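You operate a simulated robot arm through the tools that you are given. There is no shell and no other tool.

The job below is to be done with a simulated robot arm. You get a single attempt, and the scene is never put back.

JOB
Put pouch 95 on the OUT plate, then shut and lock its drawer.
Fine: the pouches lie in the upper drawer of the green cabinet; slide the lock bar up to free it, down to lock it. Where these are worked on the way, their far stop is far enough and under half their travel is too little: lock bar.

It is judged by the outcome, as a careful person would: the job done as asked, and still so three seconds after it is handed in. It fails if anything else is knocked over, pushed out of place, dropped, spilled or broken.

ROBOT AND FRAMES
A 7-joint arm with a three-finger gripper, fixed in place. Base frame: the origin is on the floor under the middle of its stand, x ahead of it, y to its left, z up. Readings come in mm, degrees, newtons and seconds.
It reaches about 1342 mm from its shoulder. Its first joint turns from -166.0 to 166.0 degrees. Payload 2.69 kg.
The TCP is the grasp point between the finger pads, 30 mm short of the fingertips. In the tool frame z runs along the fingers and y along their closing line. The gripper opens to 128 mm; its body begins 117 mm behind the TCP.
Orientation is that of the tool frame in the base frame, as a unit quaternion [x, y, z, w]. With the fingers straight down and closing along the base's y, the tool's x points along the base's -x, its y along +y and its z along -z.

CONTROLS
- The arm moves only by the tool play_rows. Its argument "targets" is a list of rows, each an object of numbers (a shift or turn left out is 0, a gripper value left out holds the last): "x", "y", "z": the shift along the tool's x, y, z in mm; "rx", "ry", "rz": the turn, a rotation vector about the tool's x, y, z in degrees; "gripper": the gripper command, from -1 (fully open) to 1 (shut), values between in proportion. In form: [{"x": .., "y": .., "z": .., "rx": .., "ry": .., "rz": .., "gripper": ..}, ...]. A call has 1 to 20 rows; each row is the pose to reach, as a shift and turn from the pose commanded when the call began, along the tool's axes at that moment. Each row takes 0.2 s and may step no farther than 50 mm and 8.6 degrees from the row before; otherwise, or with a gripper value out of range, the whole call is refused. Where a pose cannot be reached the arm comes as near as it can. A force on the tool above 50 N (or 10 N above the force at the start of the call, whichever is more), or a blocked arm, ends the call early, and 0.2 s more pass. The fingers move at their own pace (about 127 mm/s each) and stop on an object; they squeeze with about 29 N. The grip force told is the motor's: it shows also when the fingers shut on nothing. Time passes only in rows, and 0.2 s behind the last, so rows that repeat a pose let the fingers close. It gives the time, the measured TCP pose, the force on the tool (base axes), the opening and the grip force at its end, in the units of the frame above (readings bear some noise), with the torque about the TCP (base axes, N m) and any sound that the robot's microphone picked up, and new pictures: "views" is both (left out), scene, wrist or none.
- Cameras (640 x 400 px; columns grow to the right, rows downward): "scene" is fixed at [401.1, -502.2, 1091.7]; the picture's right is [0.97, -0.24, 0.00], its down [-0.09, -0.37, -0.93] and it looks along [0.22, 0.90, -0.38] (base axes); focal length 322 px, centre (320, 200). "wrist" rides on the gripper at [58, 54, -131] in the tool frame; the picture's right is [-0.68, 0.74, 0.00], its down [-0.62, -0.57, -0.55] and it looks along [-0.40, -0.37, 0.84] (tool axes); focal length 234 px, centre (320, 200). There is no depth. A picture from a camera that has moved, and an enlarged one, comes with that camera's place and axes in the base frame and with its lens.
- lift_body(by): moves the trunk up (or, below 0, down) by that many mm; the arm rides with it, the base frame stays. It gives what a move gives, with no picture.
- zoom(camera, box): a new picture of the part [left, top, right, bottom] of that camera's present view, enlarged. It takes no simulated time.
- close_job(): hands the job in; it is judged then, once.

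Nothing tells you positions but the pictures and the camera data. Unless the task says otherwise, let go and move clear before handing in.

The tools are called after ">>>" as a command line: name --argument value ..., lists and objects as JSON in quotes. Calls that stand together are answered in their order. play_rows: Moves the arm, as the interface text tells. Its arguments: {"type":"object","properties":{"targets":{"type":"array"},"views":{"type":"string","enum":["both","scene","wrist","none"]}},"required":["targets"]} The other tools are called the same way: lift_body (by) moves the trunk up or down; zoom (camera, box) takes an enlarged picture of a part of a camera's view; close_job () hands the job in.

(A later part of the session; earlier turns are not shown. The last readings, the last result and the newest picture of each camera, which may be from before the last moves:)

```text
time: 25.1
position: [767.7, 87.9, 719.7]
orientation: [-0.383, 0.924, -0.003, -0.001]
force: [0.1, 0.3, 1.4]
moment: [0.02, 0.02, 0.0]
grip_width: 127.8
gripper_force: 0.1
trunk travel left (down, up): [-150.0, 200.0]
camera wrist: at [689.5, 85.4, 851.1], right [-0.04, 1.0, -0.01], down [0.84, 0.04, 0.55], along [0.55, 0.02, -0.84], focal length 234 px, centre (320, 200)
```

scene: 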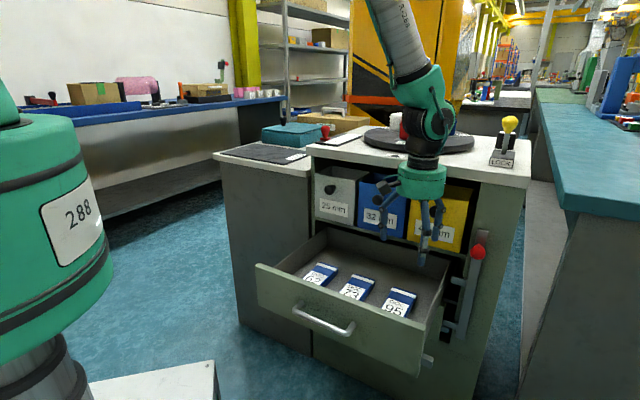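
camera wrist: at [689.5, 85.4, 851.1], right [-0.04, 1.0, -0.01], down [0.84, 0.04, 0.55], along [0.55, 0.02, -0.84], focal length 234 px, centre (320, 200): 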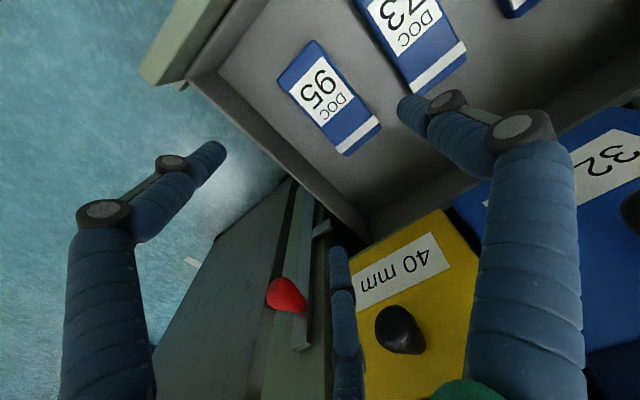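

The gripper is above the drawer with the fingers open. I zoom on pouch 95 to check its position against the gripper before going down.

>>> zoom --camera "wrist" --box '[240, 20, 440, 180]'

>>> zoom --camera "scene" --box '[360, 130, 460, 330]'

```text
2.50 times, centred on (340, 100) of wrist
camera zoom: at [689.5, 85.4, 851.1], right [-0.04, 1.0, -0.01], down [0.84, 0.04, 0.55], along [0.55, 0.02, -0.84], focal length 585 px, centre (270, 450)
```

zoom: 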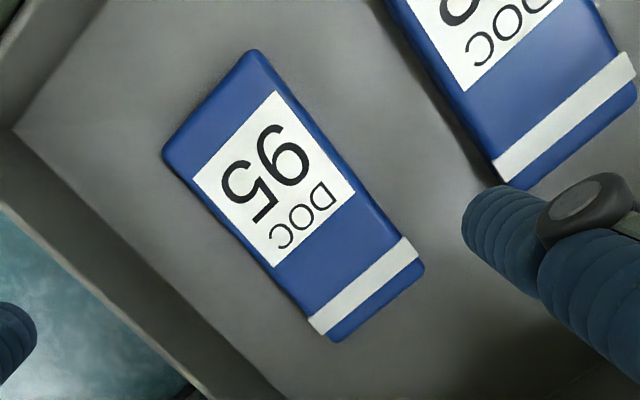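

```text
2.00 times, centred on (410, 230) of scene
camera zoom: at [401.1, -502.2, 1091.7], right [0.97, -0.24, 0.0], down [-0.09, -0.37, -0.93], along [0.22, 0.9, -0.38], focal length 644 px, centre (140, 140)
```

zoom: 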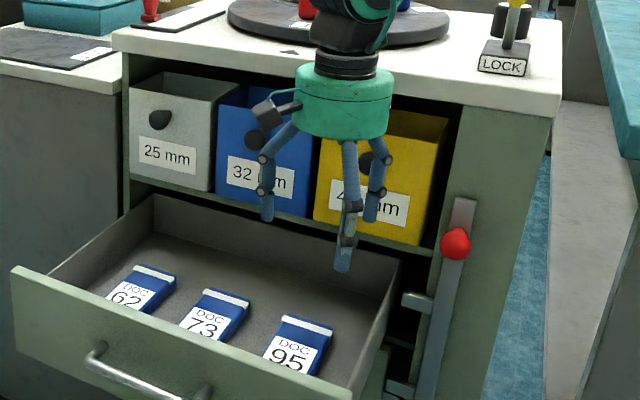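

The pouch is now measured at 65 mm wide, 136 mm long, centre near (753, 101), top near z 530. I shift slightly left and descend to just above it, then check again.

>>> play_rows --targets '[{"x": 0.5, "y": 1.5, "z": 30}, {"x": 1, "y": 2.7, "z": 65}, {"x": 1, "y": 2.7, "z": 100}, {"x": 1, "y": 2.7, "z": 130}, {"x": 1, "y": 2.7, "z": 148}]' --views "both"

```text
time: 26.4
position: [764.0, 88.7, 571.1]
orientation: [-0.383, 0.924, -0.002, -0.001]
force: [1.2, 0.2, 0.3]
moment: [0.02, 0.03, -0.01]
grip_width: 128.1
gripper_force: 0.1
trunk travel left (down, up): [-150.0, 200.0]
camera wrist: at [686.1, 85.7, 702.0], right [-0.04, 1.0, -0.01], down [0.84, 0.04, 0.55], along [0.55, 0.02, -0.84], focal length 234 px, centre (320, 200)
```

scene: 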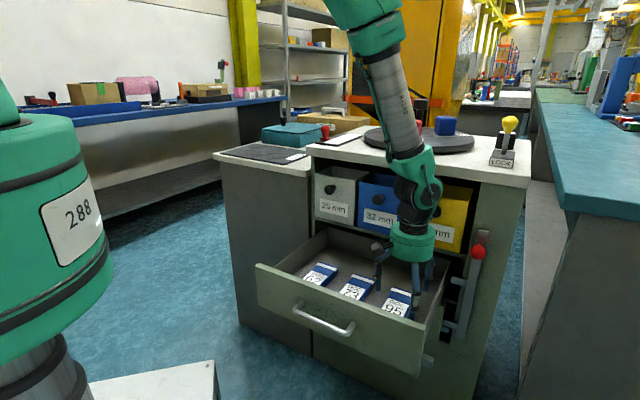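
wrist: 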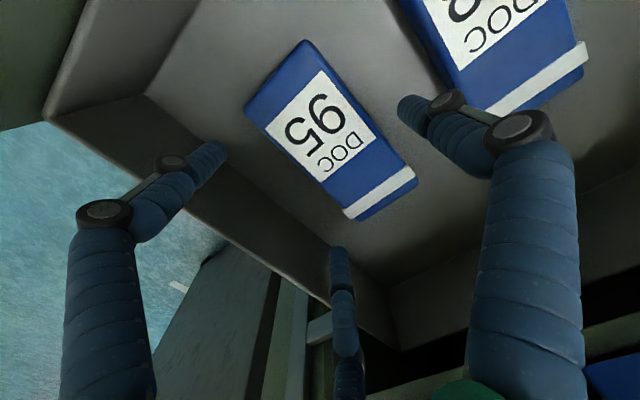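

The pouch lies centred between finger one and the pair. I lower another 28 mm in small steps, so that the tips pass its sides without touching the floor.

>>> play_rows --targets '[{"z": 10}, {"z": 19}, {"z": 28}]' --views "both"

>>> zoom --camera "scene" --box '[340, 210, 480, 340]'

```text
time: 27.1
position: [763.9, 87.4, 544.3]
orientation: [-0.383, 0.924, -0.003, -0.002]
force: [-1.1, 0.5, -0.2]
moment: [-0.02, 0.03, 0.02]
grip_width: 127.9
gripper_force: 0.1
trunk travel left (down, up): [-150.0, 200.0]
camera wrist: at [686.4, 84.8, 674.2], right [-0.04, 1.0, -0.01], down [0.84, 0.04, 0.55], along [0.55, 0.02, -0.84], focal length 234 px, centre (320, 200)
```

scene: 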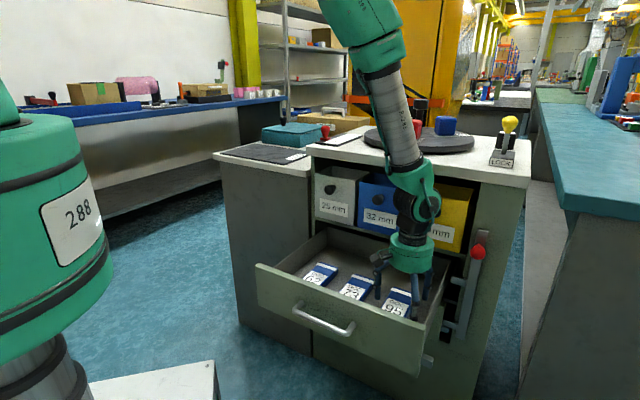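
wrist: 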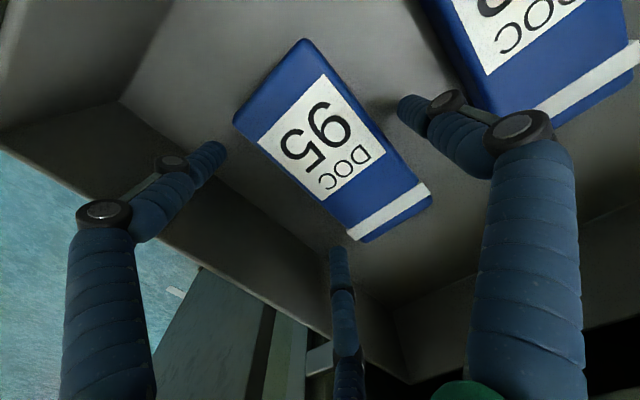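

```text
3.08 times, centred on (410, 275) of scene
camera zoom: at [401.1, -502.2, 1091.7], right [0.97, -0.24, 0.0], down [-0.09, -0.37, -0.93], along [0.22, 0.9, -0.38], focal length 991 px, centre (43, -31)
```

zoom: 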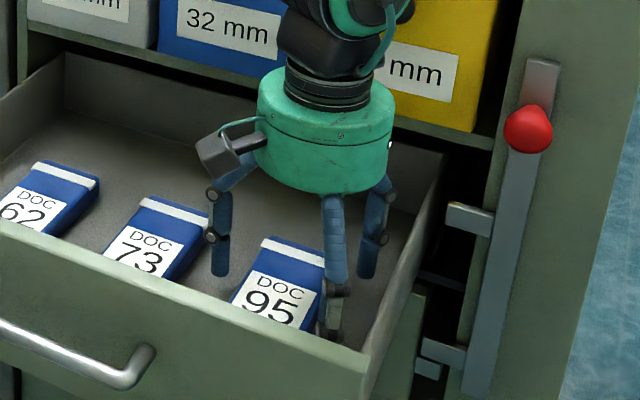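

Finger one stands between pouches 73 and 95, the pair on the right side of 95, and the tips are just above the drawer floor. I close gently on the pouch's sides.

>>> play_rows --targets '[{"gripper": -0.7}, {"gripper": -0.5}, {"gripper": -0.3}, {"gripper": 0.2}, {"gripper": 0.2}]' --views "both"

>>> zoom --camera "scene" --box '[340, 210, 480, 340]'

```text
time: 28.4
position: [764.1, 87.7, 545.1]
orientation: [-0.383, 0.924, -0.002, -0.002]
force: [-0.6, 0.5, 2.7]
moment: [0.12, 0.17, -0.02]
grip_width: 91.9
gripper_force: 29.3
trunk travel left (down, up): [-150.0, 200.0]
camera wrist: at [686.2, 84.8, 674.3], right [-0.04, 1.0, -0.01], down [0.84, 0.04, 0.55], along [0.55, 0.02, -0.84], focal length 234 px, centre (320, 200)
```

scene: 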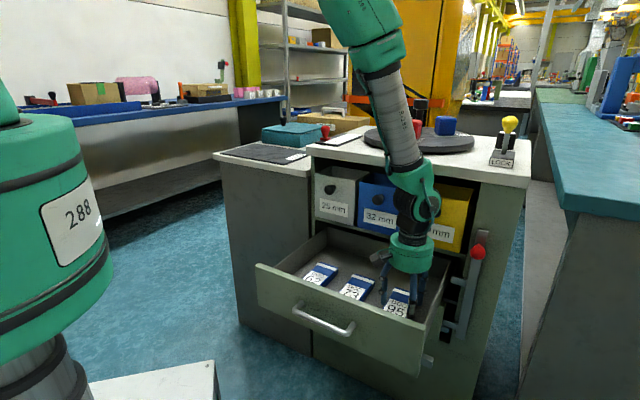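
wrist: 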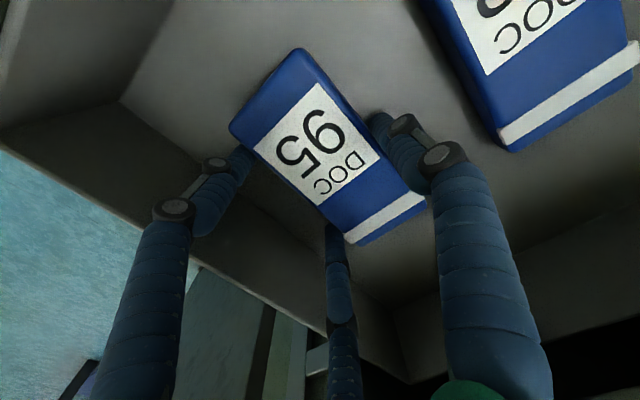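

```text
3.08 times, centred on (410, 275) of scene
camera zoom: at [401.1, -502.2, 1091.7], right [0.97, -0.24, 0.0], down [-0.09, -0.37, -0.93], along [0.22, 0.9, -0.38], focal length 991 px, centre (43, -31)
```

zoom: 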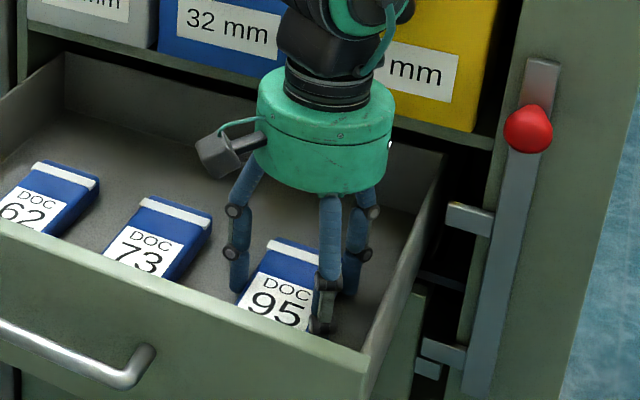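

The gripper holds the pouch (92 mm, 29 N), just as predicted for its width. I lift a little first to test the hold.

>>> play_rows --targets '[{"z": -4}, {"z": -10}, {"z": -18}, {"z": -28}, {"z": -40}]' --views "both"

>>> zoom --camera "scene" --box '[340, 190, 480, 340]'

```text
time: 29.6
position: [764.8, 87.3, 583.3]
orientation: [-0.383, 0.924, -0.003, -0.002]
force: [-0.5, 0.4, -0.7]
moment: [0.03, -0.03, 0.01]
grip_width: 91.6
gripper_force: 28.8
trunk travel left (down, up): [-150.0, 200.0]
camera wrist: at [686.6, 84.7, 714.7], right [-0.04, 1.0, -0.01], down [0.84, 0.04, 0.55], along [0.55, 0.02, -0.84], focal length 234 px, centre (320, 200)
```

scene: 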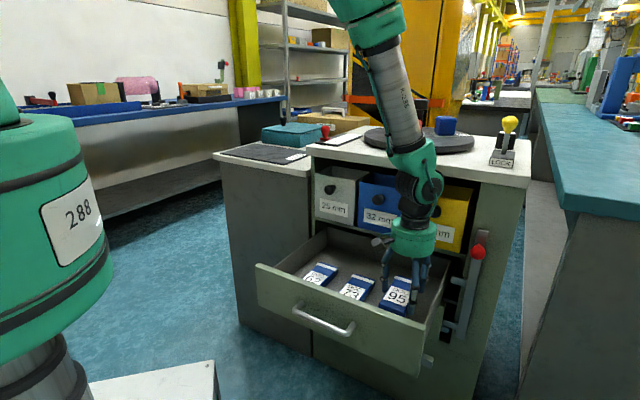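
wrist: 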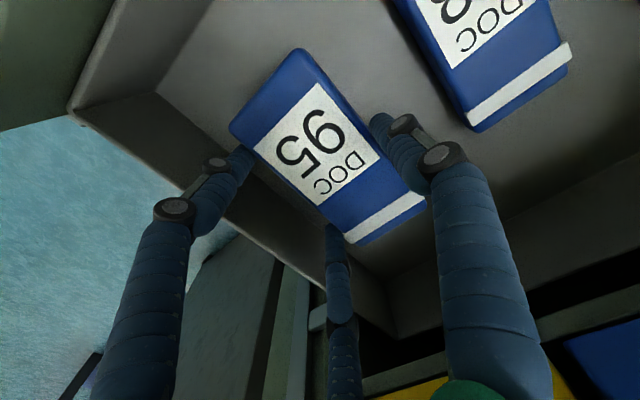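

```text
2.67 times, centred on (410, 265) of scene
camera zoom: at [401.1, -502.2, 1091.7], right [0.97, -0.24, 0.0], down [-0.09, -0.37, -0.93], along [0.22, 0.9, -0.38], focal length 859 px, centre (80, 27)
```

zoom: 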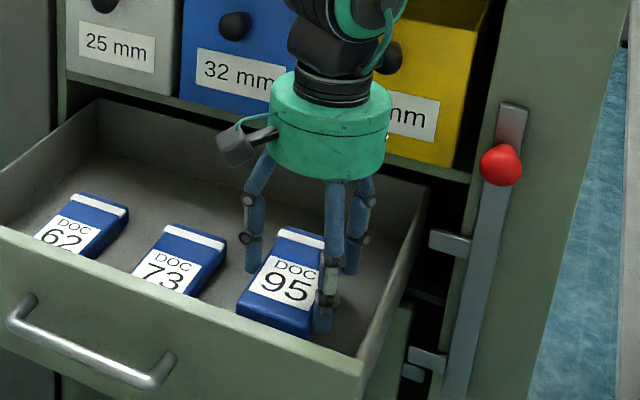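

Pouch 95 is held firmly and rises with the gripper, the others stay put. I lift it straight up to about z 950, clear of the drawer and cabinet.

>>> play_rows --targets '[{"x": 2, "z": -15}, {"x": 5, "z": -40}, {"x": 8, "z": -75}, {"x": 10, "z": -112}, {"x": 10, "z": -150}, {"x": 10, "z": -188}, {"x": 10, "z": -226}, {"x": 10, "z": -264}, {"x": 10, "z": -302}, {"x": 10, "z": -335}, {"x": 10, "z": -358}, {"x": 10, "z": -370}]' --views "both"

```text
time: 32.1
position: [756.4, 82.2, 954.3]
orientation: [-0.382, 0.924, -0.002, -0.002]
force: [-1.1, 0.5, -0.8]
moment: [0.0, -0.03, 0.02]
grip_width: 91.7
gripper_force: 28.9
trunk travel left (down, up): [-150.0, 200.0]
camera wrist: at [678.4, 80.5, 1085.1], right [-0.04, 1.0, -0.01], down [0.84, 0.04, 0.55], along [0.55, 0.02, -0.84], focal length 234 px, centre (320, 200)
```

scene: 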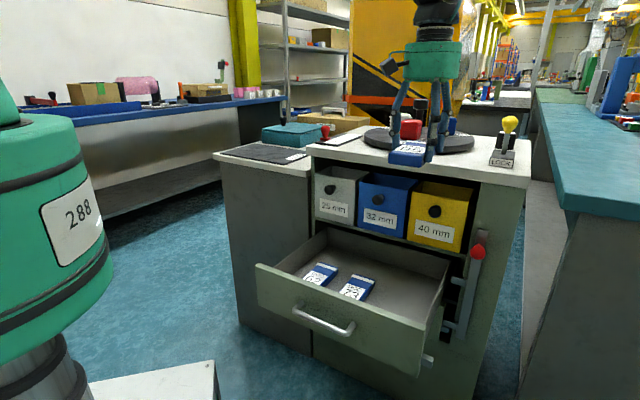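
wrist: 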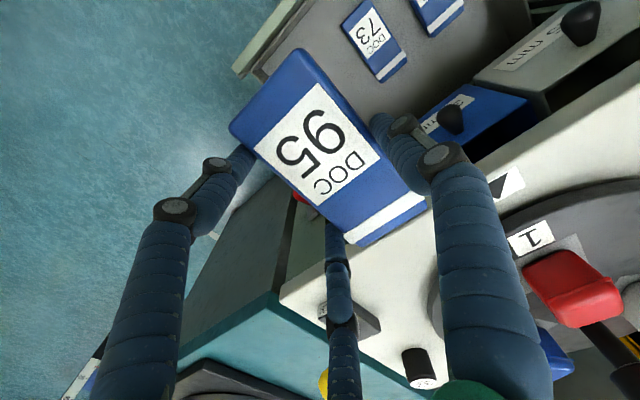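

The pouch is steady in the grip. I carry it left in front of the cabinet at this height, to stand in front of the left cabinet with the OUT plate.

>>> play_rows --targets '[{"y": 12}, {"y": 35}, {"y": 70}, {"y": 110}, {"y": 150}, {"y": 190}, {"y": 230}, {"y": 270}, {"y": 310}, {"y": 350}, {"y": 390}, {"y": 430}, {"y": 470}, {"y": 510}, {"y": 545}, {"y": 575}, {"y": 597}, {"y": 607}]' --views "both"

```text
time: 36.0
position: [327.5, 513.5, 951.1]
orientation: [-0.383, 0.924, -0.003, -0.001]
force: [0.0, 0.1, -1.1]
moment: [-0.05, 0.02, 0.01]
grip_width: 91.8
gripper_force: 29.3
trunk travel left (down, up): [-150.0, 200.0]
camera wrist: at [248.7, 510.1, 1082.2], right [-0.04, 1.0, -0.01], down [0.84, 0.04, 0.55], along [0.55, 0.02, -0.84], focal length 234 px, centre (320, 200)
```

scene: 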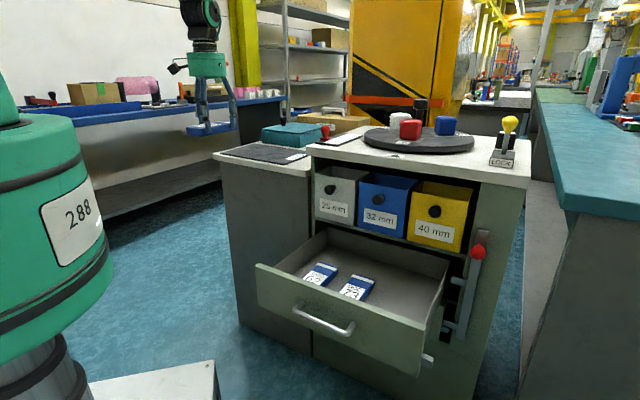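
wrist: 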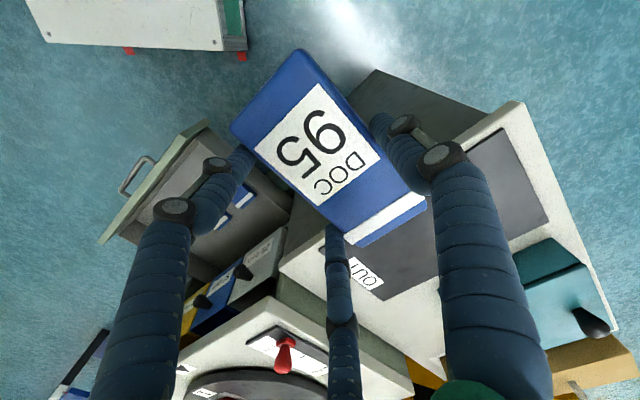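

The OUT plate is now visible ahead: roughly n 737–926 mm along the cabinet's depth, about 300 mm wide, at z about 804. I move the pouch forward over its centre and come down partway.

>>> play_rows --targets '[{"x": -15}, {"x": -45}, {"x": -85}, {"x": -125}, {"x": -165}, {"x": -200}, {"x": -222}, {"x": -231}, {"x": -231, "z": 15}, {"x": -231, "z": 40}, {"x": -231, "z": 65}, {"x": -231, "z": 80}]' --views "both"

>>> zoom --camera "scene" --box '[200, 60, 350, 200]'

```text
time: 38.5
position: [490.7, 676.2, 870.2]
orientation: [-0.383, 0.924, -0.002, -0.001]
force: [0.3, 0.7, -0.4]
moment: [-0.02, -0.01, -0.03]
grip_width: 91.7
gripper_force: 29.1
trunk travel left (down, up): [-150.0, 200.0]
camera wrist: at [412.7, 673.0, 1000.6], right [-0.04, 1.0, -0.01], down [0.84, 0.04, 0.55], along [0.55, 0.02, -0.84], focal length 234 px, centre (320, 200)
```

scene: 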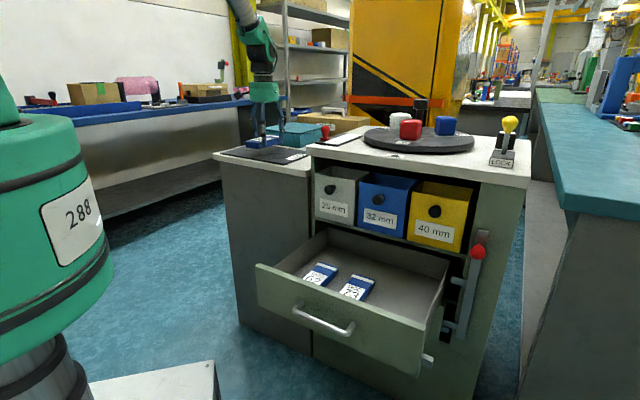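
wrist: 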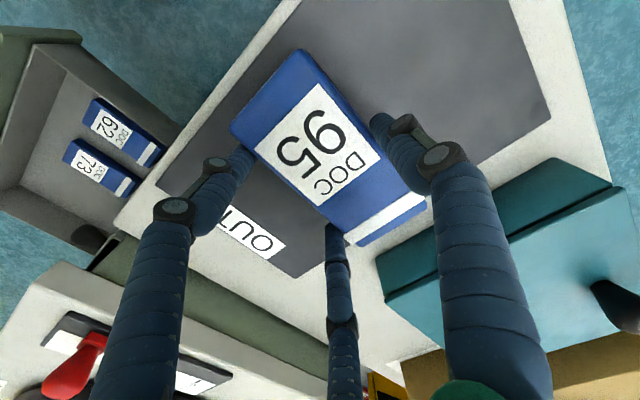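

```text
2.86 times, centred on (275, 130) of scene
camera zoom: at [401.1, -502.2, 1091.7], right [0.97, -0.24, 0.0], down [-0.09, -0.37, -0.93], along [0.22, 0.9, -0.38], focal length 921 px, centre (449, 400)
```

zoom: 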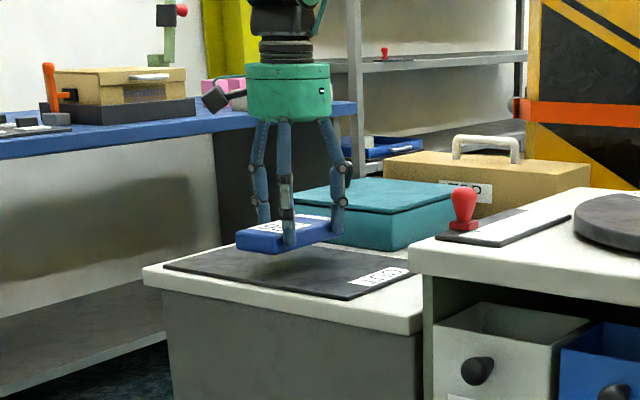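

The pouch hangs squarely above the OUT plate, well inside its edges. I lower it in small steps and watch the force for contact.

>>> play_rows --targets '[{"z": 5}, {"z": 10}, {"z": 14}]' --views "scene"

>>> zoom --camera "scene" --box '[230, 110, 310, 175]'

```text
time: 39.4
position: [492.0, 675.6, 856.3]
orientation: [-0.383, 0.924, -0.003, -0.001]
force: [-0.3, -1.6, -0.4]
moment: [0.0, -0.02, 0.03]
grip_width: 91.7
gripper_force: 29.3
trunk travel left (down, up): [-150.0, 200.0]
```

scene: 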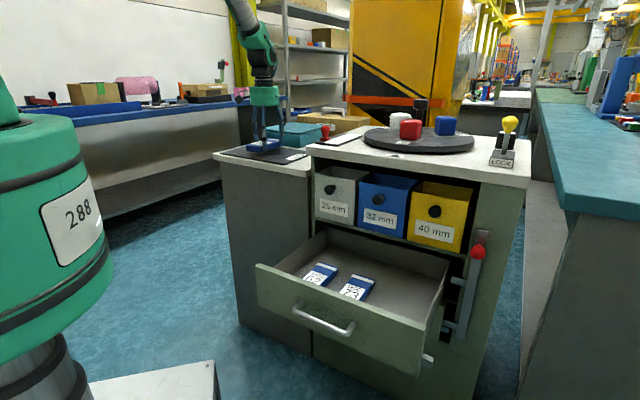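

```text
6.15 times, centred on (270, 142) of scene
camera zoom: at [401.1, -502.2, 1091.7], right [0.97, -0.24, 0.0], down [-0.09, -0.37, -0.93], along [0.22, 0.9, -0.38], focal length 1983 px, centre (628, 554)
```

zoom: 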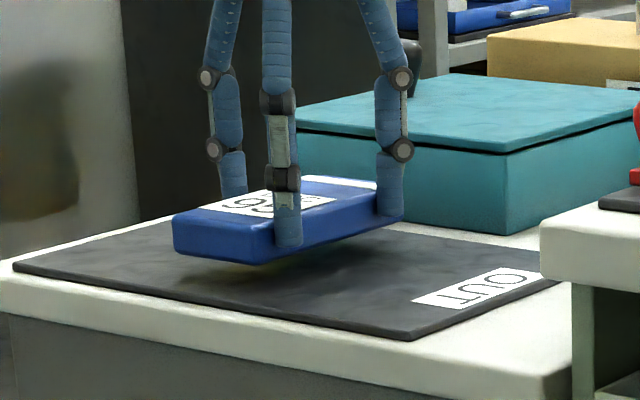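

The pouch is still about 15–20 mm above the plate. I continue down slowly, the last part in fine steps.

>>> play_rows --targets '[{"z": 4}, {"z": 8}, {"z": 11}, {"z": 13}]' --views "scene"

>>> zoom --camera "scene" --box '[230, 110, 310, 175]'

```text
time: 40.4
position: [491.9, 675.3, 842.2]
orientation: [-0.383, 0.924, -0.002, -0.002]
force: [0.1, 0.2, -1.4]
moment: [-0.03, -0.02, -0.01]
grip_width: 91.7
gripper_force: 28.9
trunk travel left (down, up): [-150.0, 200.0]
```

scene: 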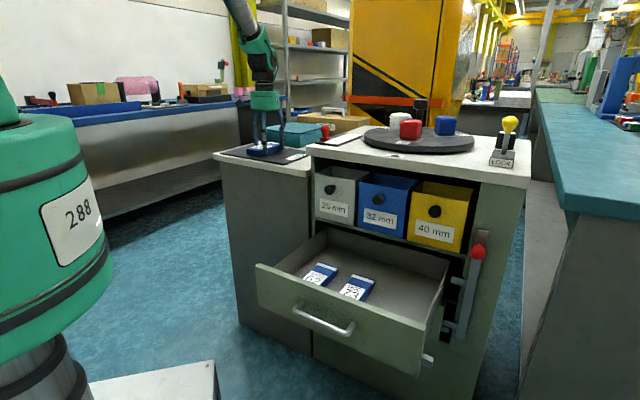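

```text
6.15 times, centred on (270, 142) of scene
camera zoom: at [401.1, -502.2, 1091.7], right [0.97, -0.24, 0.0], down [-0.09, -0.37, -0.93], along [0.22, 0.9, -0.38], focal length 1983 px, centre (628, 554)
```

zoom: 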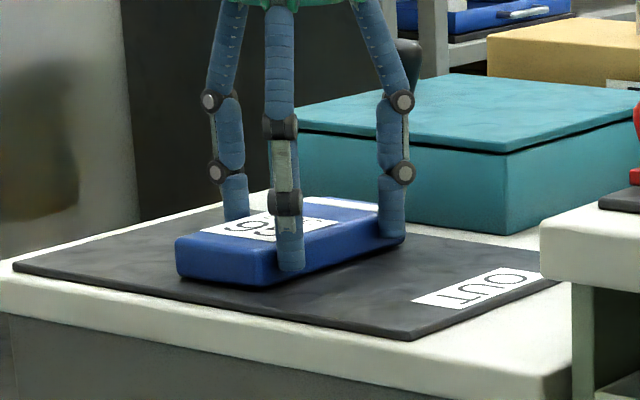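

The pouch is only a few millimetres above the plate. I go down in 1.5 mm steps and watch the force.

>>> play_rows --targets '[{"z": 1.5}, {"z": 3}, {"z": 4}]' --views "scene"

>>> zoom --camera "scene" --box '[230, 110, 310, 175]'

```text
time: 41.1
position: [491.9, 676.4, 841.5]
orientation: [-0.383, 0.924, -0.002, 0.0]
force: [-1.1, -5.1, 19.3]
moment: [-0.41, 1.25, 0.24]
grip_width: 91.9
gripper_force: 28.6
trunk travel left (down, up): [-150.0, 200.0]
```

scene: 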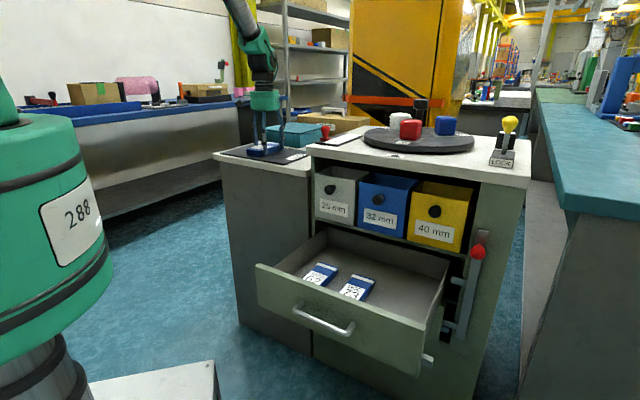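

```text
6.15 times, centred on (270, 142) of scene
camera zoom: at [401.1, -502.2, 1091.7], right [0.97, -0.24, 0.0], down [-0.09, -0.37, -0.93], along [0.22, 0.9, -0.38], focal length 1983 px, centre (628, 554)
```

zoom: 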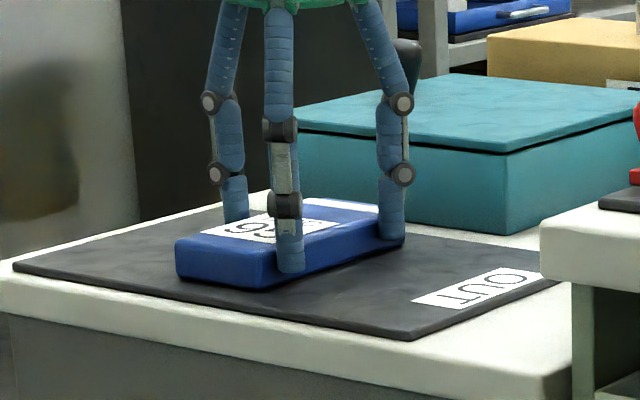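

The pouch has touched down on the plate (19 N upward). I ease off slightly, open the fingers and lift straight up.

>>> play_rows --targets '[{"z": -2, "gripper": -0.5}, {"z": -2, "gripper": -1}, {"z": -2, "gripper": -1}, {"z": -2}, {"z": -12}, {"z": -35}, {"z": -70}, {"z": -110}]' --views "both"

>>> zoom --camera "scene" --box '[230, 110, 310, 175]'

```text
time: 43.0
position: [489.0, 677.5, 949.8]
orientation: [-0.382, 0.924, -0.003, -0.003]
force: [0.2, -0.1, -0.3]
moment: [0.01, -0.01, -0.01]
grip_width: 128.1
gripper_force: 0.1
trunk travel left (down, up): [-150.0, 200.0]
camera wrist: at [411.8, 674.4, 1080.6], right [-0.04, 1.0, -0.01], down [0.84, 0.04, 0.55], along [0.55, 0.02, -0.84], focal length 234 px, centre (320, 200)
```

scene: 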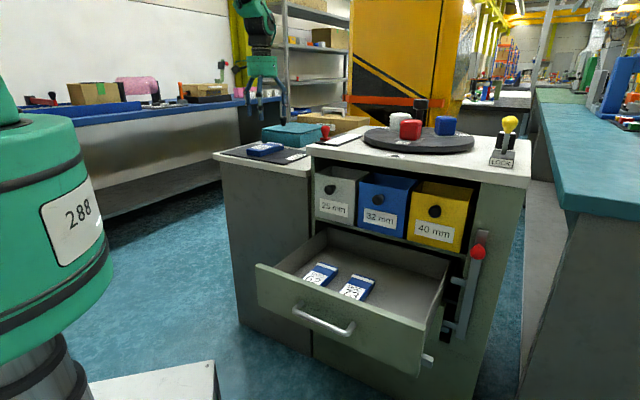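
wrist: 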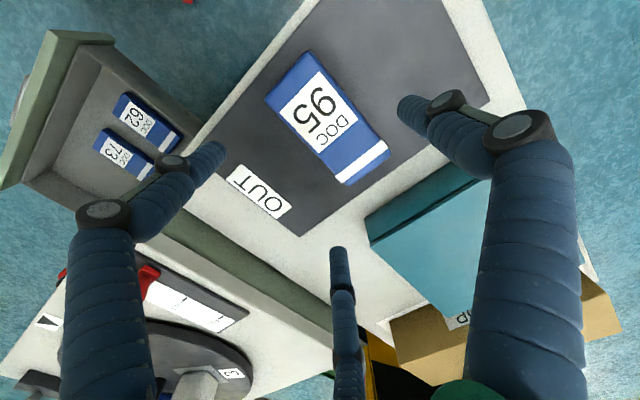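

```text
6.15 times, centred on (270, 142) of scene
camera zoom: at [401.1, -502.2, 1091.7], right [0.97, -0.24, 0.0], down [-0.09, -0.37, -0.93], along [0.22, 0.9, -0.38], focal length 1983 px, centre (628, 554)
```

zoom: 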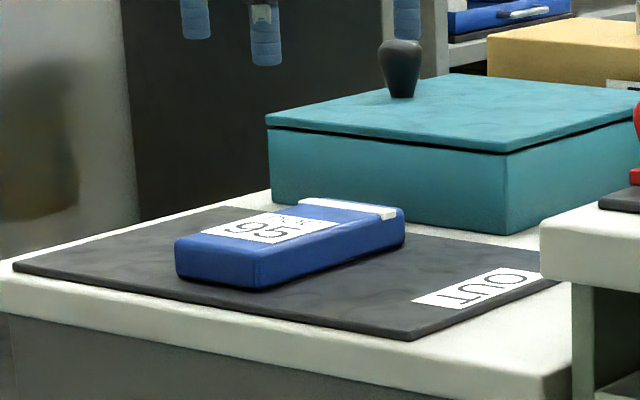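

Pouch 95 rests flat on the OUT plate. Next I retreat from the plate and swing back to the front of the open drawer, keeping high and clear.

>>> play_rows --targets '[{"x": 15}, {"x": 50}, {"x": 90}, {"x": 135}, {"x": 180}, {"x": 220}, {"x": 240}, {"x": 240, "y": -15}, {"x": 240, "y": -50}, {"x": 240, "y": -90}, {"x": 240, "y": -135}, {"x": 240, "y": -180}, {"x": 240, "y": -225}, {"x": 240, "y": -270}, {"x": 240, "y": -315}, {"x": 240, "y": -360}, {"x": 240, "y": -405}, {"x": 240, "y": -445}, {"x": 240, "y": -465}, {"x": 240, "y": -475}]' --views "scene"

```text
time: 47.1
position: [658.0, 171.8, 953.8]
orientation: [-0.382, 0.924, -0.003, -0.002]
force: [0.1, 0.0, 0.2]
moment: [0.01, -0.01, 0.0]
grip_width: 128.2
gripper_force: 0.0
trunk travel left (down, up): [-150.0, 200.0]
```

scene: 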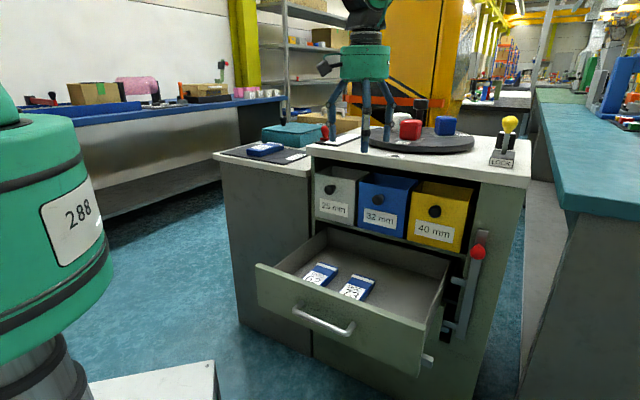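

I turn the closed gripper back to horizontal while backing out in front of the drawer.

>>> play_rows --targets '[{"x": 16.4, "z": 9.6, "rx": -4.33, "ry": -4.33, "rz": 4.33, "gripper": 1}, {"x": 32.8, "z": 19.2, "rx": -8.66, "ry": -8.66, "rz": 8.66}, {"x": 49.2, "z": 28.8, "rx": -12.99, "ry": -12.99, "rz": 12.99}, {"x": 65.6, "z": 38.4, "rx": -17.32, "ry": -17.32, "rz": 17.32}, {"x": 82, "z": 48, "rx": -21.65, "ry": -21.65, "rz": 21.65}, {"x": 98.4, "z": 57.6, "rx": -25.98, "ry": -25.98, "rz": 25.98}, {"x": 114.8, "z": 67.2, "rx": -30.31, "ry": -30.31, "rz": 30.31}, {"x": 131.2, "z": 76.8, "rx": -34.64, "ry": -34.64, "rz": 34.64}, {"x": 147.6, "z": 86.4, "rx": -38.97, "ry": -38.97, "rz": 38.97}, {"x": 164, "z": 96, "rx": -43.3, "ry": -43.3, "rz": 43.3}, {"x": 180.4, "z": 105.6, "rx": -47.63, "ry": -47.63, "rz": 47.63}, {"x": 196.8, "z": 115.2, "rx": -51.96, "ry": -51.96, "rz": 51.96}, {"x": 213.2, "z": 124.8, "rx": -56.29, "ry": -56.29, "rz": 56.29}, {"x": 229.6, "z": 134.4, "rx": -60.62, "ry": -60.62, "rz": 60.62}, {"x": 246, "z": 144, "rx": -64.95, "ry": -64.95, "rz": 64.95}, {"x": 262, "z": 154, "rx": -69.3, "ry": -69.3, "rz": 69.3}]' --views "both"

```text
time: 50.5
position: [472.6, -16.0, 799.0]
orientation: [0.271, 0.654, 0.652, 0.272]
force: [0.1, 0.6, 0.9]
moment: [-0.02, 0.01, 0.0]
grip_width: 2.1
gripper_force: 29.3
trunk travel left (down, up): [-150.0, 200.0]
camera wrist: at [338.6, -66.8, 852.4], right [0.48, -0.48, 0.74], down [0.05, -0.83, -0.56], along [0.88, 0.3, -0.37], focal length 234 px, centre (320, 200)
```

scene: 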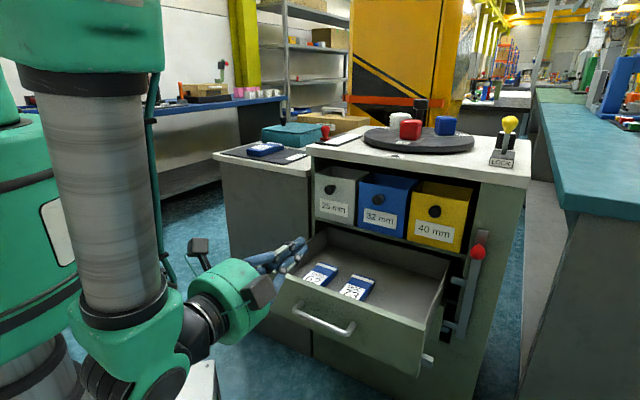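
wrist: 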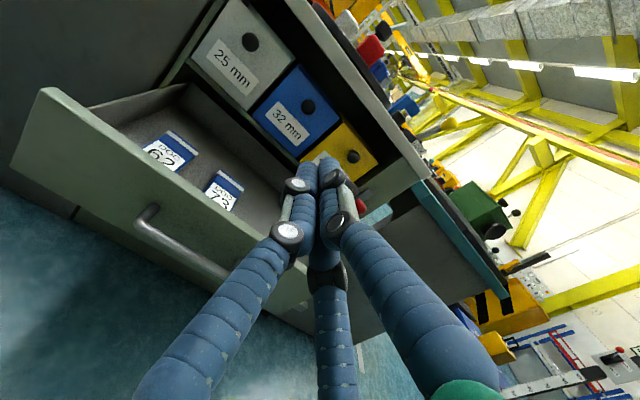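

The gripper is closed and level in front of the drawer. I lower it to a point just below the handle (z about 515), still clear of the drawer front.

>>> play_rows --targets '[{"x": 1, "y": -35}, {"x": 2, "y": -75}, {"x": 2, "y": -115}, {"x": 2, "y": -155}, {"x": 2, "y": -195}, {"x": 2, "y": -235}, {"x": 2, "y": -265}, {"x": 2, "y": -284}]' --views "both"

```text
time: 52.4
position: [470.7, -16.0, 516.2]
orientation: [0.271, 0.656, 0.65, 0.271]
force: [-0.3, 0.6, -0.9]
moment: [0.02, 0.02, -0.01]
grip_width: 2.1
gripper_force: 29.2
trunk travel left (down, up): [-150.0, 200.0]
camera wrist: at [338.4, -66.8, 569.3], right [0.48, -0.47, 0.74], down [0.05, -0.83, -0.56], along [0.88, 0.3, -0.37], focal length 234 px, centre (320, 200)
```

scene: 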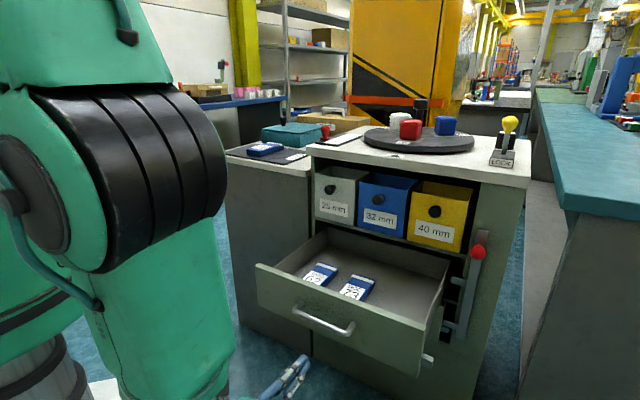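
wrist: 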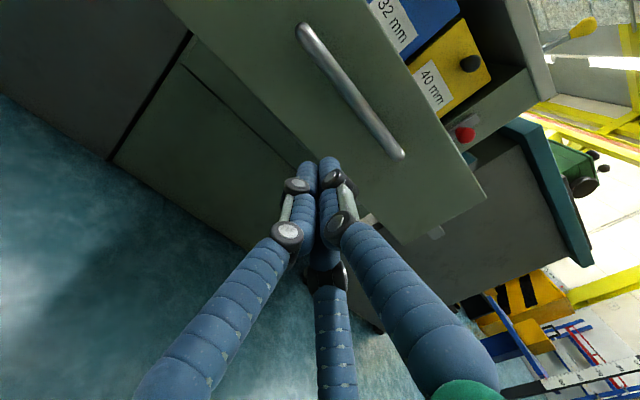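

The fingertips are aimed at the drawer front, below the handle and about 27 mm above its lower edge. I advance to contact and begin pushing it shut.

>>> play_rows --targets '[{"y": 2, "z": 35}, {"y": 2, "z": 65}, {"y": 2, "z": 78}, {"y": 2, "z": 86}, {"y": 2, "z": 94}, {"y": 2, "z": 104}, {"y": 2, "z": 117}, {"y": 2, "z": 132}, {"y": 2, "z": 148}, {"y": 2, "z": 164}, {"y": 2, "z": 180}]' --views "both"

```text
time: 54.8
position: [598.7, 111.4, 516.9]
orientation: [0.271, 0.654, 0.652, 0.271]
force: [-0.4, -0.4, -0.2]
moment: [-0.03, 0.0, -0.01]
grip_width: 2.1
gripper_force: 29.5
trunk travel left (down, up): [-150.0, 200.0]
camera wrist: at [465.3, 61.0, 570.7], right [0.48, -0.48, 0.74], down [0.05, -0.83, -0.56], along [0.88, 0.3, -0.37], focal length 234 px, centre (320, 200)
```

scene: 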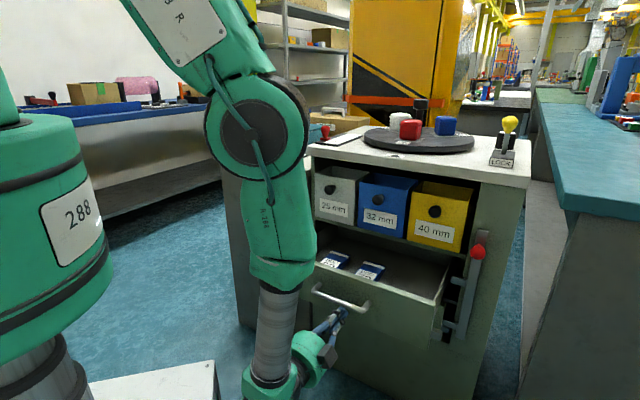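
wrist: 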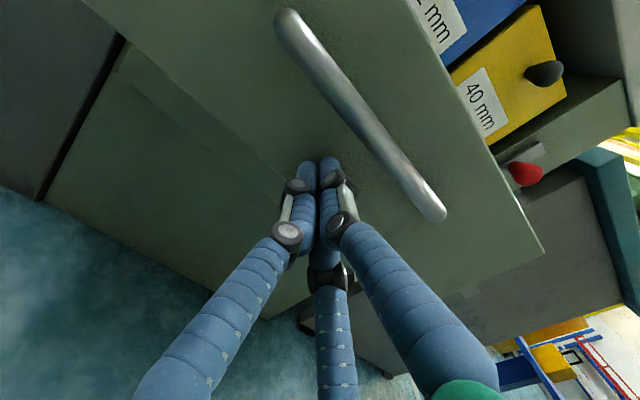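

The drawer is moving in smoothly with the pouches still in it. I keep pushing toward the closed position, slowing near the end.

>>> play_rows --targets '[{"z": 14}, {"z": 30}, {"z": 46}, {"z": 62}, {"z": 78}, {"z": 94}, {"z": 110}, {"z": 126}, {"z": 140}, {"z": 152}, {"z": 162}, {"z": 170}, {"z": 176}]' --views "both"

```text
time: 57.5
position: [722.2, 235.4, 516.0]
orientation: [0.271, 0.654, 0.651, 0.272]
force: [0.2, 0.8, 0.8]
moment: [0.01, -0.02, 0.0]
grip_width: 2.2
gripper_force: 28.6
trunk travel left (down, up): [-150.0, 200.0]
camera wrist: at [589.6, 185.7, 569.6], right [0.48, -0.47, 0.74], down [0.05, -0.83, -0.56], along [0.88, 0.3, -0.37], focal length 234 px, centre (320, 200)
```

scene: 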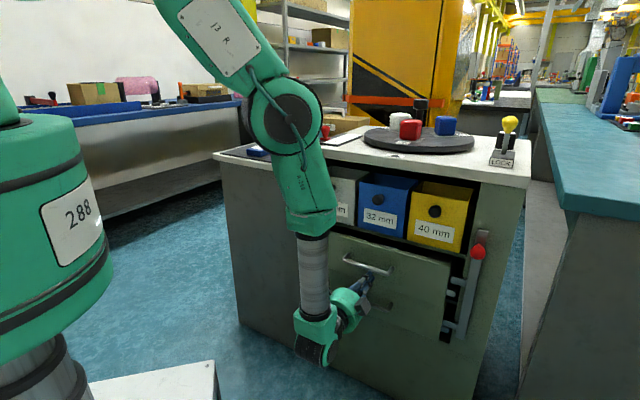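
wrist: 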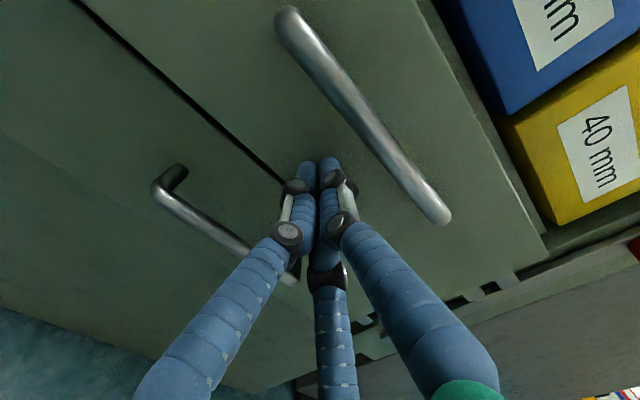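

The drawer is nearly shut. I push the last stretch in small steps until it meets its stop.

>>> play_rows --targets '[{"z": 5}, {"z": 10}, {"z": 14}, {"z": 18}, {"z": 21}, {"z": 24}, {"z": 27}, {"z": 30}]' --views "both"

>>> zoom --camera "scene" --box '[305, 215, 500, 355]'

```text
time: 59.4
position: [741.1, 254.9, 513.7]
orientation: [0.275, 0.654, 0.65, 0.271]
force: [-4.2, -5.1, -0.1]
moment: [0.12, -0.01, 0.02]
grip_width: 2.0
gripper_force: 31.9
trunk travel left (down, up): [-150.0, 200.0]
stopped in row 8: the force on the tool passed its limit at 53 N (the readings are from after the stop); the commanded pose is now the measured one
camera wrist: at [606.9, 203.9, 567.8], right [0.48, -0.48, 0.74], down [0.04, -0.83, -0.56], along [0.88, 0.3, -0.38], focal length 234 px, centre (320, 200)
```

scene: 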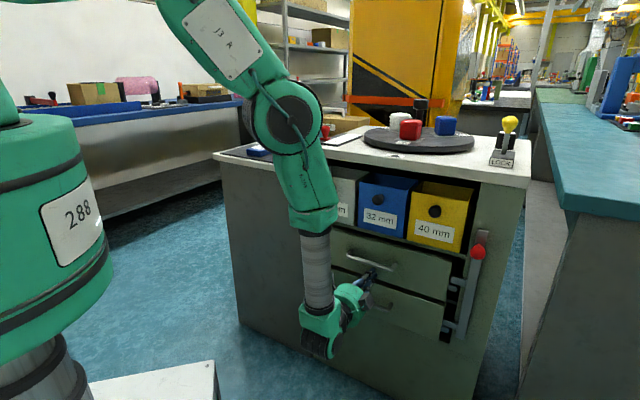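
wrist: 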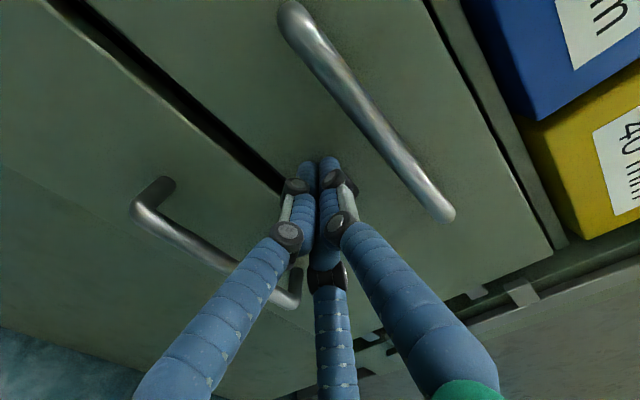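

```text
2.86 times, centred on (402, 285) of scene
camera zoom: at [401.1, -502.2, 1091.7], right [0.97, -0.24, 0.0], down [-0.09, -0.37, -0.93], along [0.22, 0.9, -0.38], focal length 921 px, centre (84, -43)
```

zoom: 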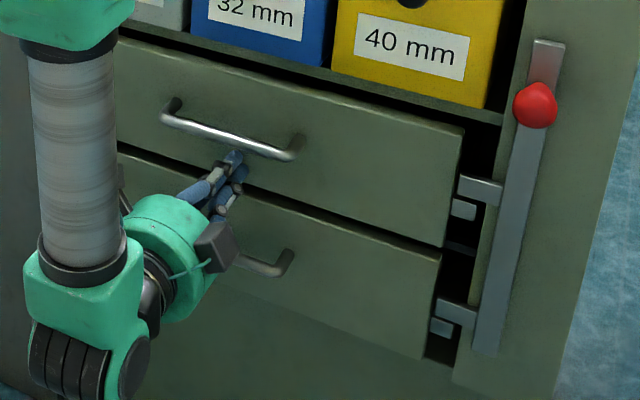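

The drawer met its stop and matches its original closed outline. I back off, open the fingers, and move in front of the red knob, which is now at its upper position.

>>> play_rows --targets '[{"z": -25}, {"z": -65}, {"z": -105}, {"x": -20, "y": 15, "z": -115, "gripper": -0.3}, {"x": -55, "y": 38, "z": -115}, {"x": -95, "y": 64, "z": -115}, {"x": -135, "y": 90, "z": -115}, {"x": -175, "y": 116, "z": -115}, {"x": -215, "y": 142, "z": -115}, {"x": -250, "y": 162, "z": -115}, {"x": -272, "y": 174, "z": -115}]' --views "both"

```text
time: 61.8
position: [853.4, -20.3, 689.7]
orientation: [0.273, 0.655, 0.651, 0.271]
force: [0.4, 0.5, -0.8]
moment: [0.01, -0.01, 0.0]
grip_width: 83.4
gripper_force: 0.1
trunk travel left (down, up): [-150.0, 200.0]
camera wrist: at [720.6, -71.1, 743.8], right [0.48, -0.48, 0.74], down [0.04, -0.83, -0.56], along [0.88, 0.3, -0.38], focal length 234 px, centre (320, 200)
```

scene: 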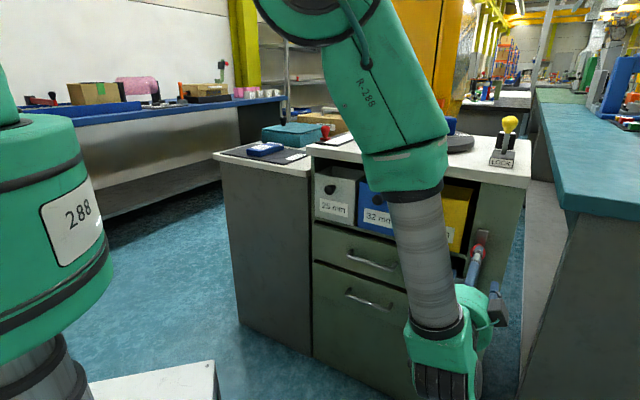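
wrist: 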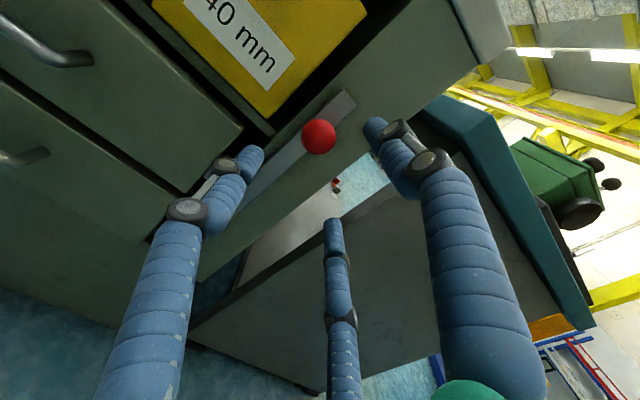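

The knob sits at about (926, 54, 689), right ahead. I advance to the same grip depth as before.

>>> play_rows --targets '[{"x": 1.5, "z": 25}, {"x": 3, "z": 52}, {"x": 4, "z": 74}, {"x": 4.5, "z": 88}]' --views "wrist"

```text
time: 62.8
position: [910.7, 46.8, 686.9]
orientation: [0.273, 0.655, 0.65, 0.271]
force: [-0.3, -0.1, -0.6]
moment: [0.0, -0.01, 0.03]
grip_width: 83.2
gripper_force: 0.0
trunk travel left (down, up): [-150.0, 200.0]
camera wrist: at [777.9, -4.7, 742.2], right [0.48, -0.48, 0.74], down [0.04, -0.83, -0.56], along [0.88, 0.3, -0.38], focal length 234 px, centre (320, 200)
```

wrist: 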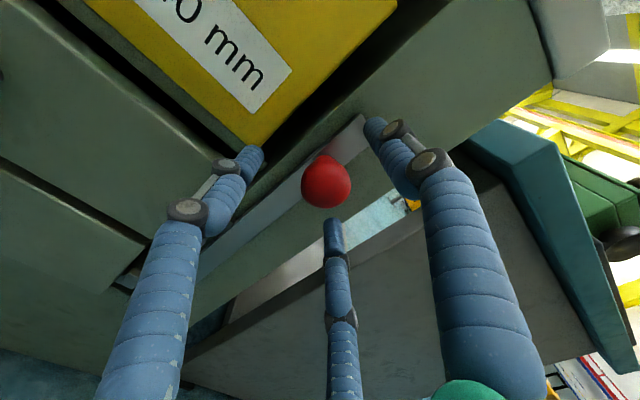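

The knob is centred between the fingers. I close on it.

>>> play_rows --targets '[{"x": -1, "y": 2, "z": 1, "gripper": 0.0}, {"x": -1, "y": 2, "z": 1, "gripper": 0.7}, {"x": -1, "y": 2, "z": 1, "gripper": 0.7}, {"x": -1, "y": 2, "z": 1, "gripper": 0.7}]' --views "wrist"

```text
time: 63.8
position: [912.1, 46.7, 689.4]
orientation: [0.273, 0.655, 0.651, 0.27]
force: [4.3, -0.9, -2.6]
moment: [-0.03, 0.06, 0.02]
grip_width: 33.2
gripper_force: 45.3
trunk travel left (down, up): [-150.0, 200.0]
camera wrist: at [779.6, -4.7, 743.7], right [0.48, -0.48, 0.74], down [0.04, -0.83, -0.56], along [0.88, 0.3, -0.38], focal length 234 px, centre (320, 200)
```

wrist: 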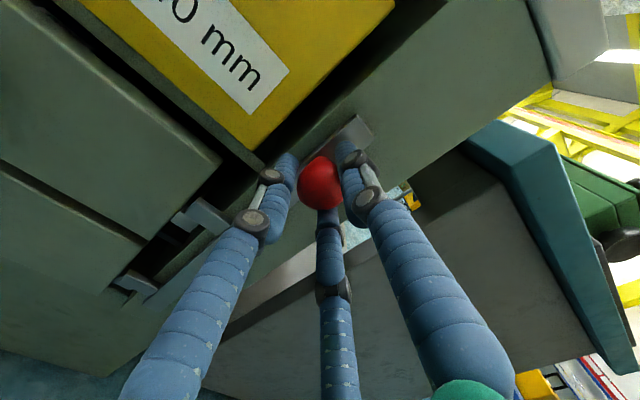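

A good centred grip with hardly any side force. I slide the bar down in small steps until its lower stop.

>>> play_rows --targets '[{"y": -4}, {"y": -8}, {"y": -12}, {"y": -16}, {"y": -20}, {"y": -24}, {"y": -28}, {"y": -32}]' --views "both"

>>> zoom --camera "scene" --box '[400, 220, 520, 360]'

```text
time: 65.6
position: [912.5, 45.7, 658.0]
orientation: [0.274, 0.655, 0.65, 0.271]
force: [9.8, -20.6, -0.6]
moment: [0.64, -0.38, -0.85]
grip_width: 33.1
gripper_force: 45.1
trunk travel left (down, up): [-150.0, 200.0]
camera wrist: at [779.6, -4.6, 712.4], right [0.48, -0.48, 0.74], down [0.04, -0.83, -0.56], along [0.88, 0.3, -0.38], focal length 234 px, centre (320, 200)
```

scene: 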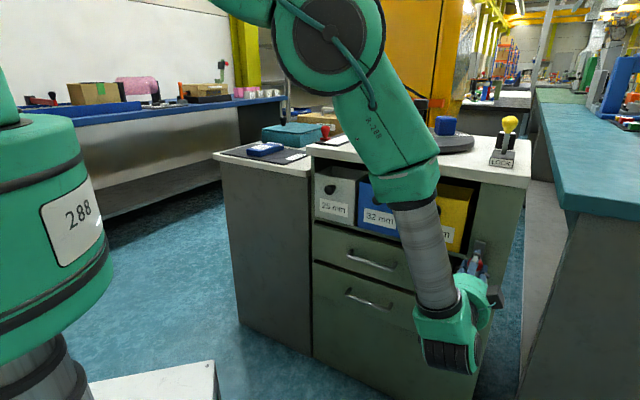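
wrist: 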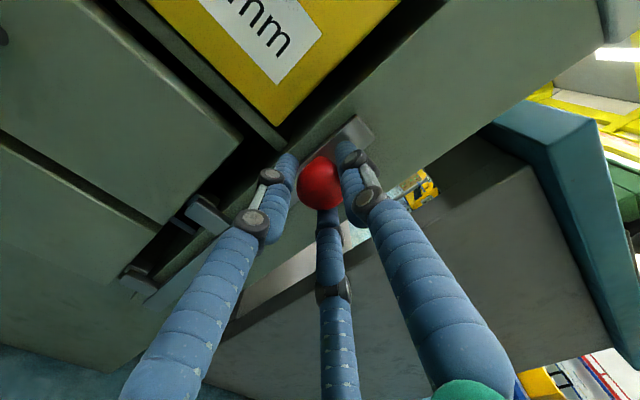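

```text
2.86 times, centred on (460, 290) of scene
camera zoom: at [401.1, -502.2, 1091.7], right [0.97, -0.24, 0.0], down [-0.09, -0.37, -0.93], along [0.22, 0.9, -0.38], focal length 921 px, centre (-80, -57)
```

zoom: 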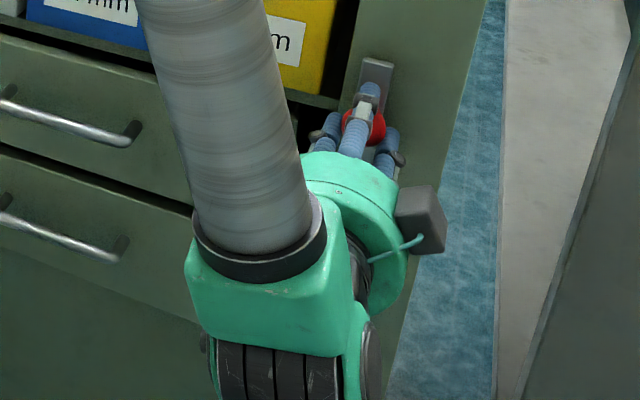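

The bar is almost down (z 658 at the tool, start was about 653). I continue in finer steps to its lower stop.

>>> play_rows --targets '[{"x": 0, "y": -2.5}, {"y": -5}, {"y": -7.5}, {"y": -10}, {"y": -12}, {"y": -14}]' --views "both"

```text
time: 66.9
position: [914.8, 45.0, 654.1]
orientation: [0.268, 0.652, 0.653, 0.275]
force: [-19.0, -4.5, 24.8]
moment: [0.18, -0.12, 0.38]
grip_width: 32.5
gripper_force: 45.3
trunk travel left (down, up): [-150.0, 200.0]
stopped in row 6: the force on the tool passed its limit at 54 N (the readings are from after the stop); the commanded pose is now the measured one
camera wrist: at [780.6, -5.4, 706.4], right [0.47, -0.48, 0.74], down [0.05, -0.82, -0.56], along [0.88, 0.3, -0.36], focal length 234 px, centre (320, 200)
```

scene: 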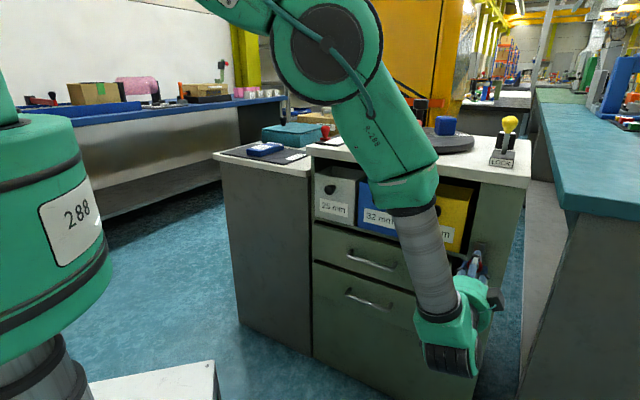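
wrist: 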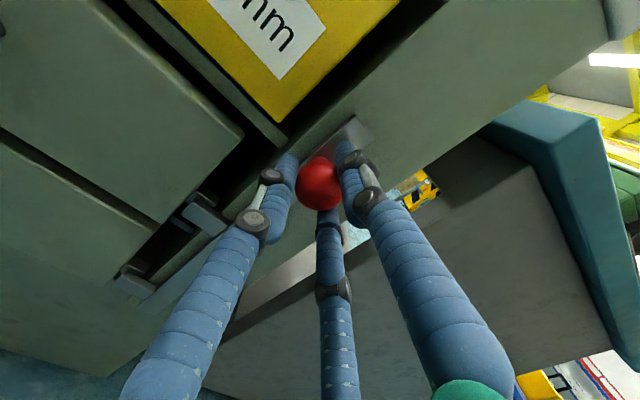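

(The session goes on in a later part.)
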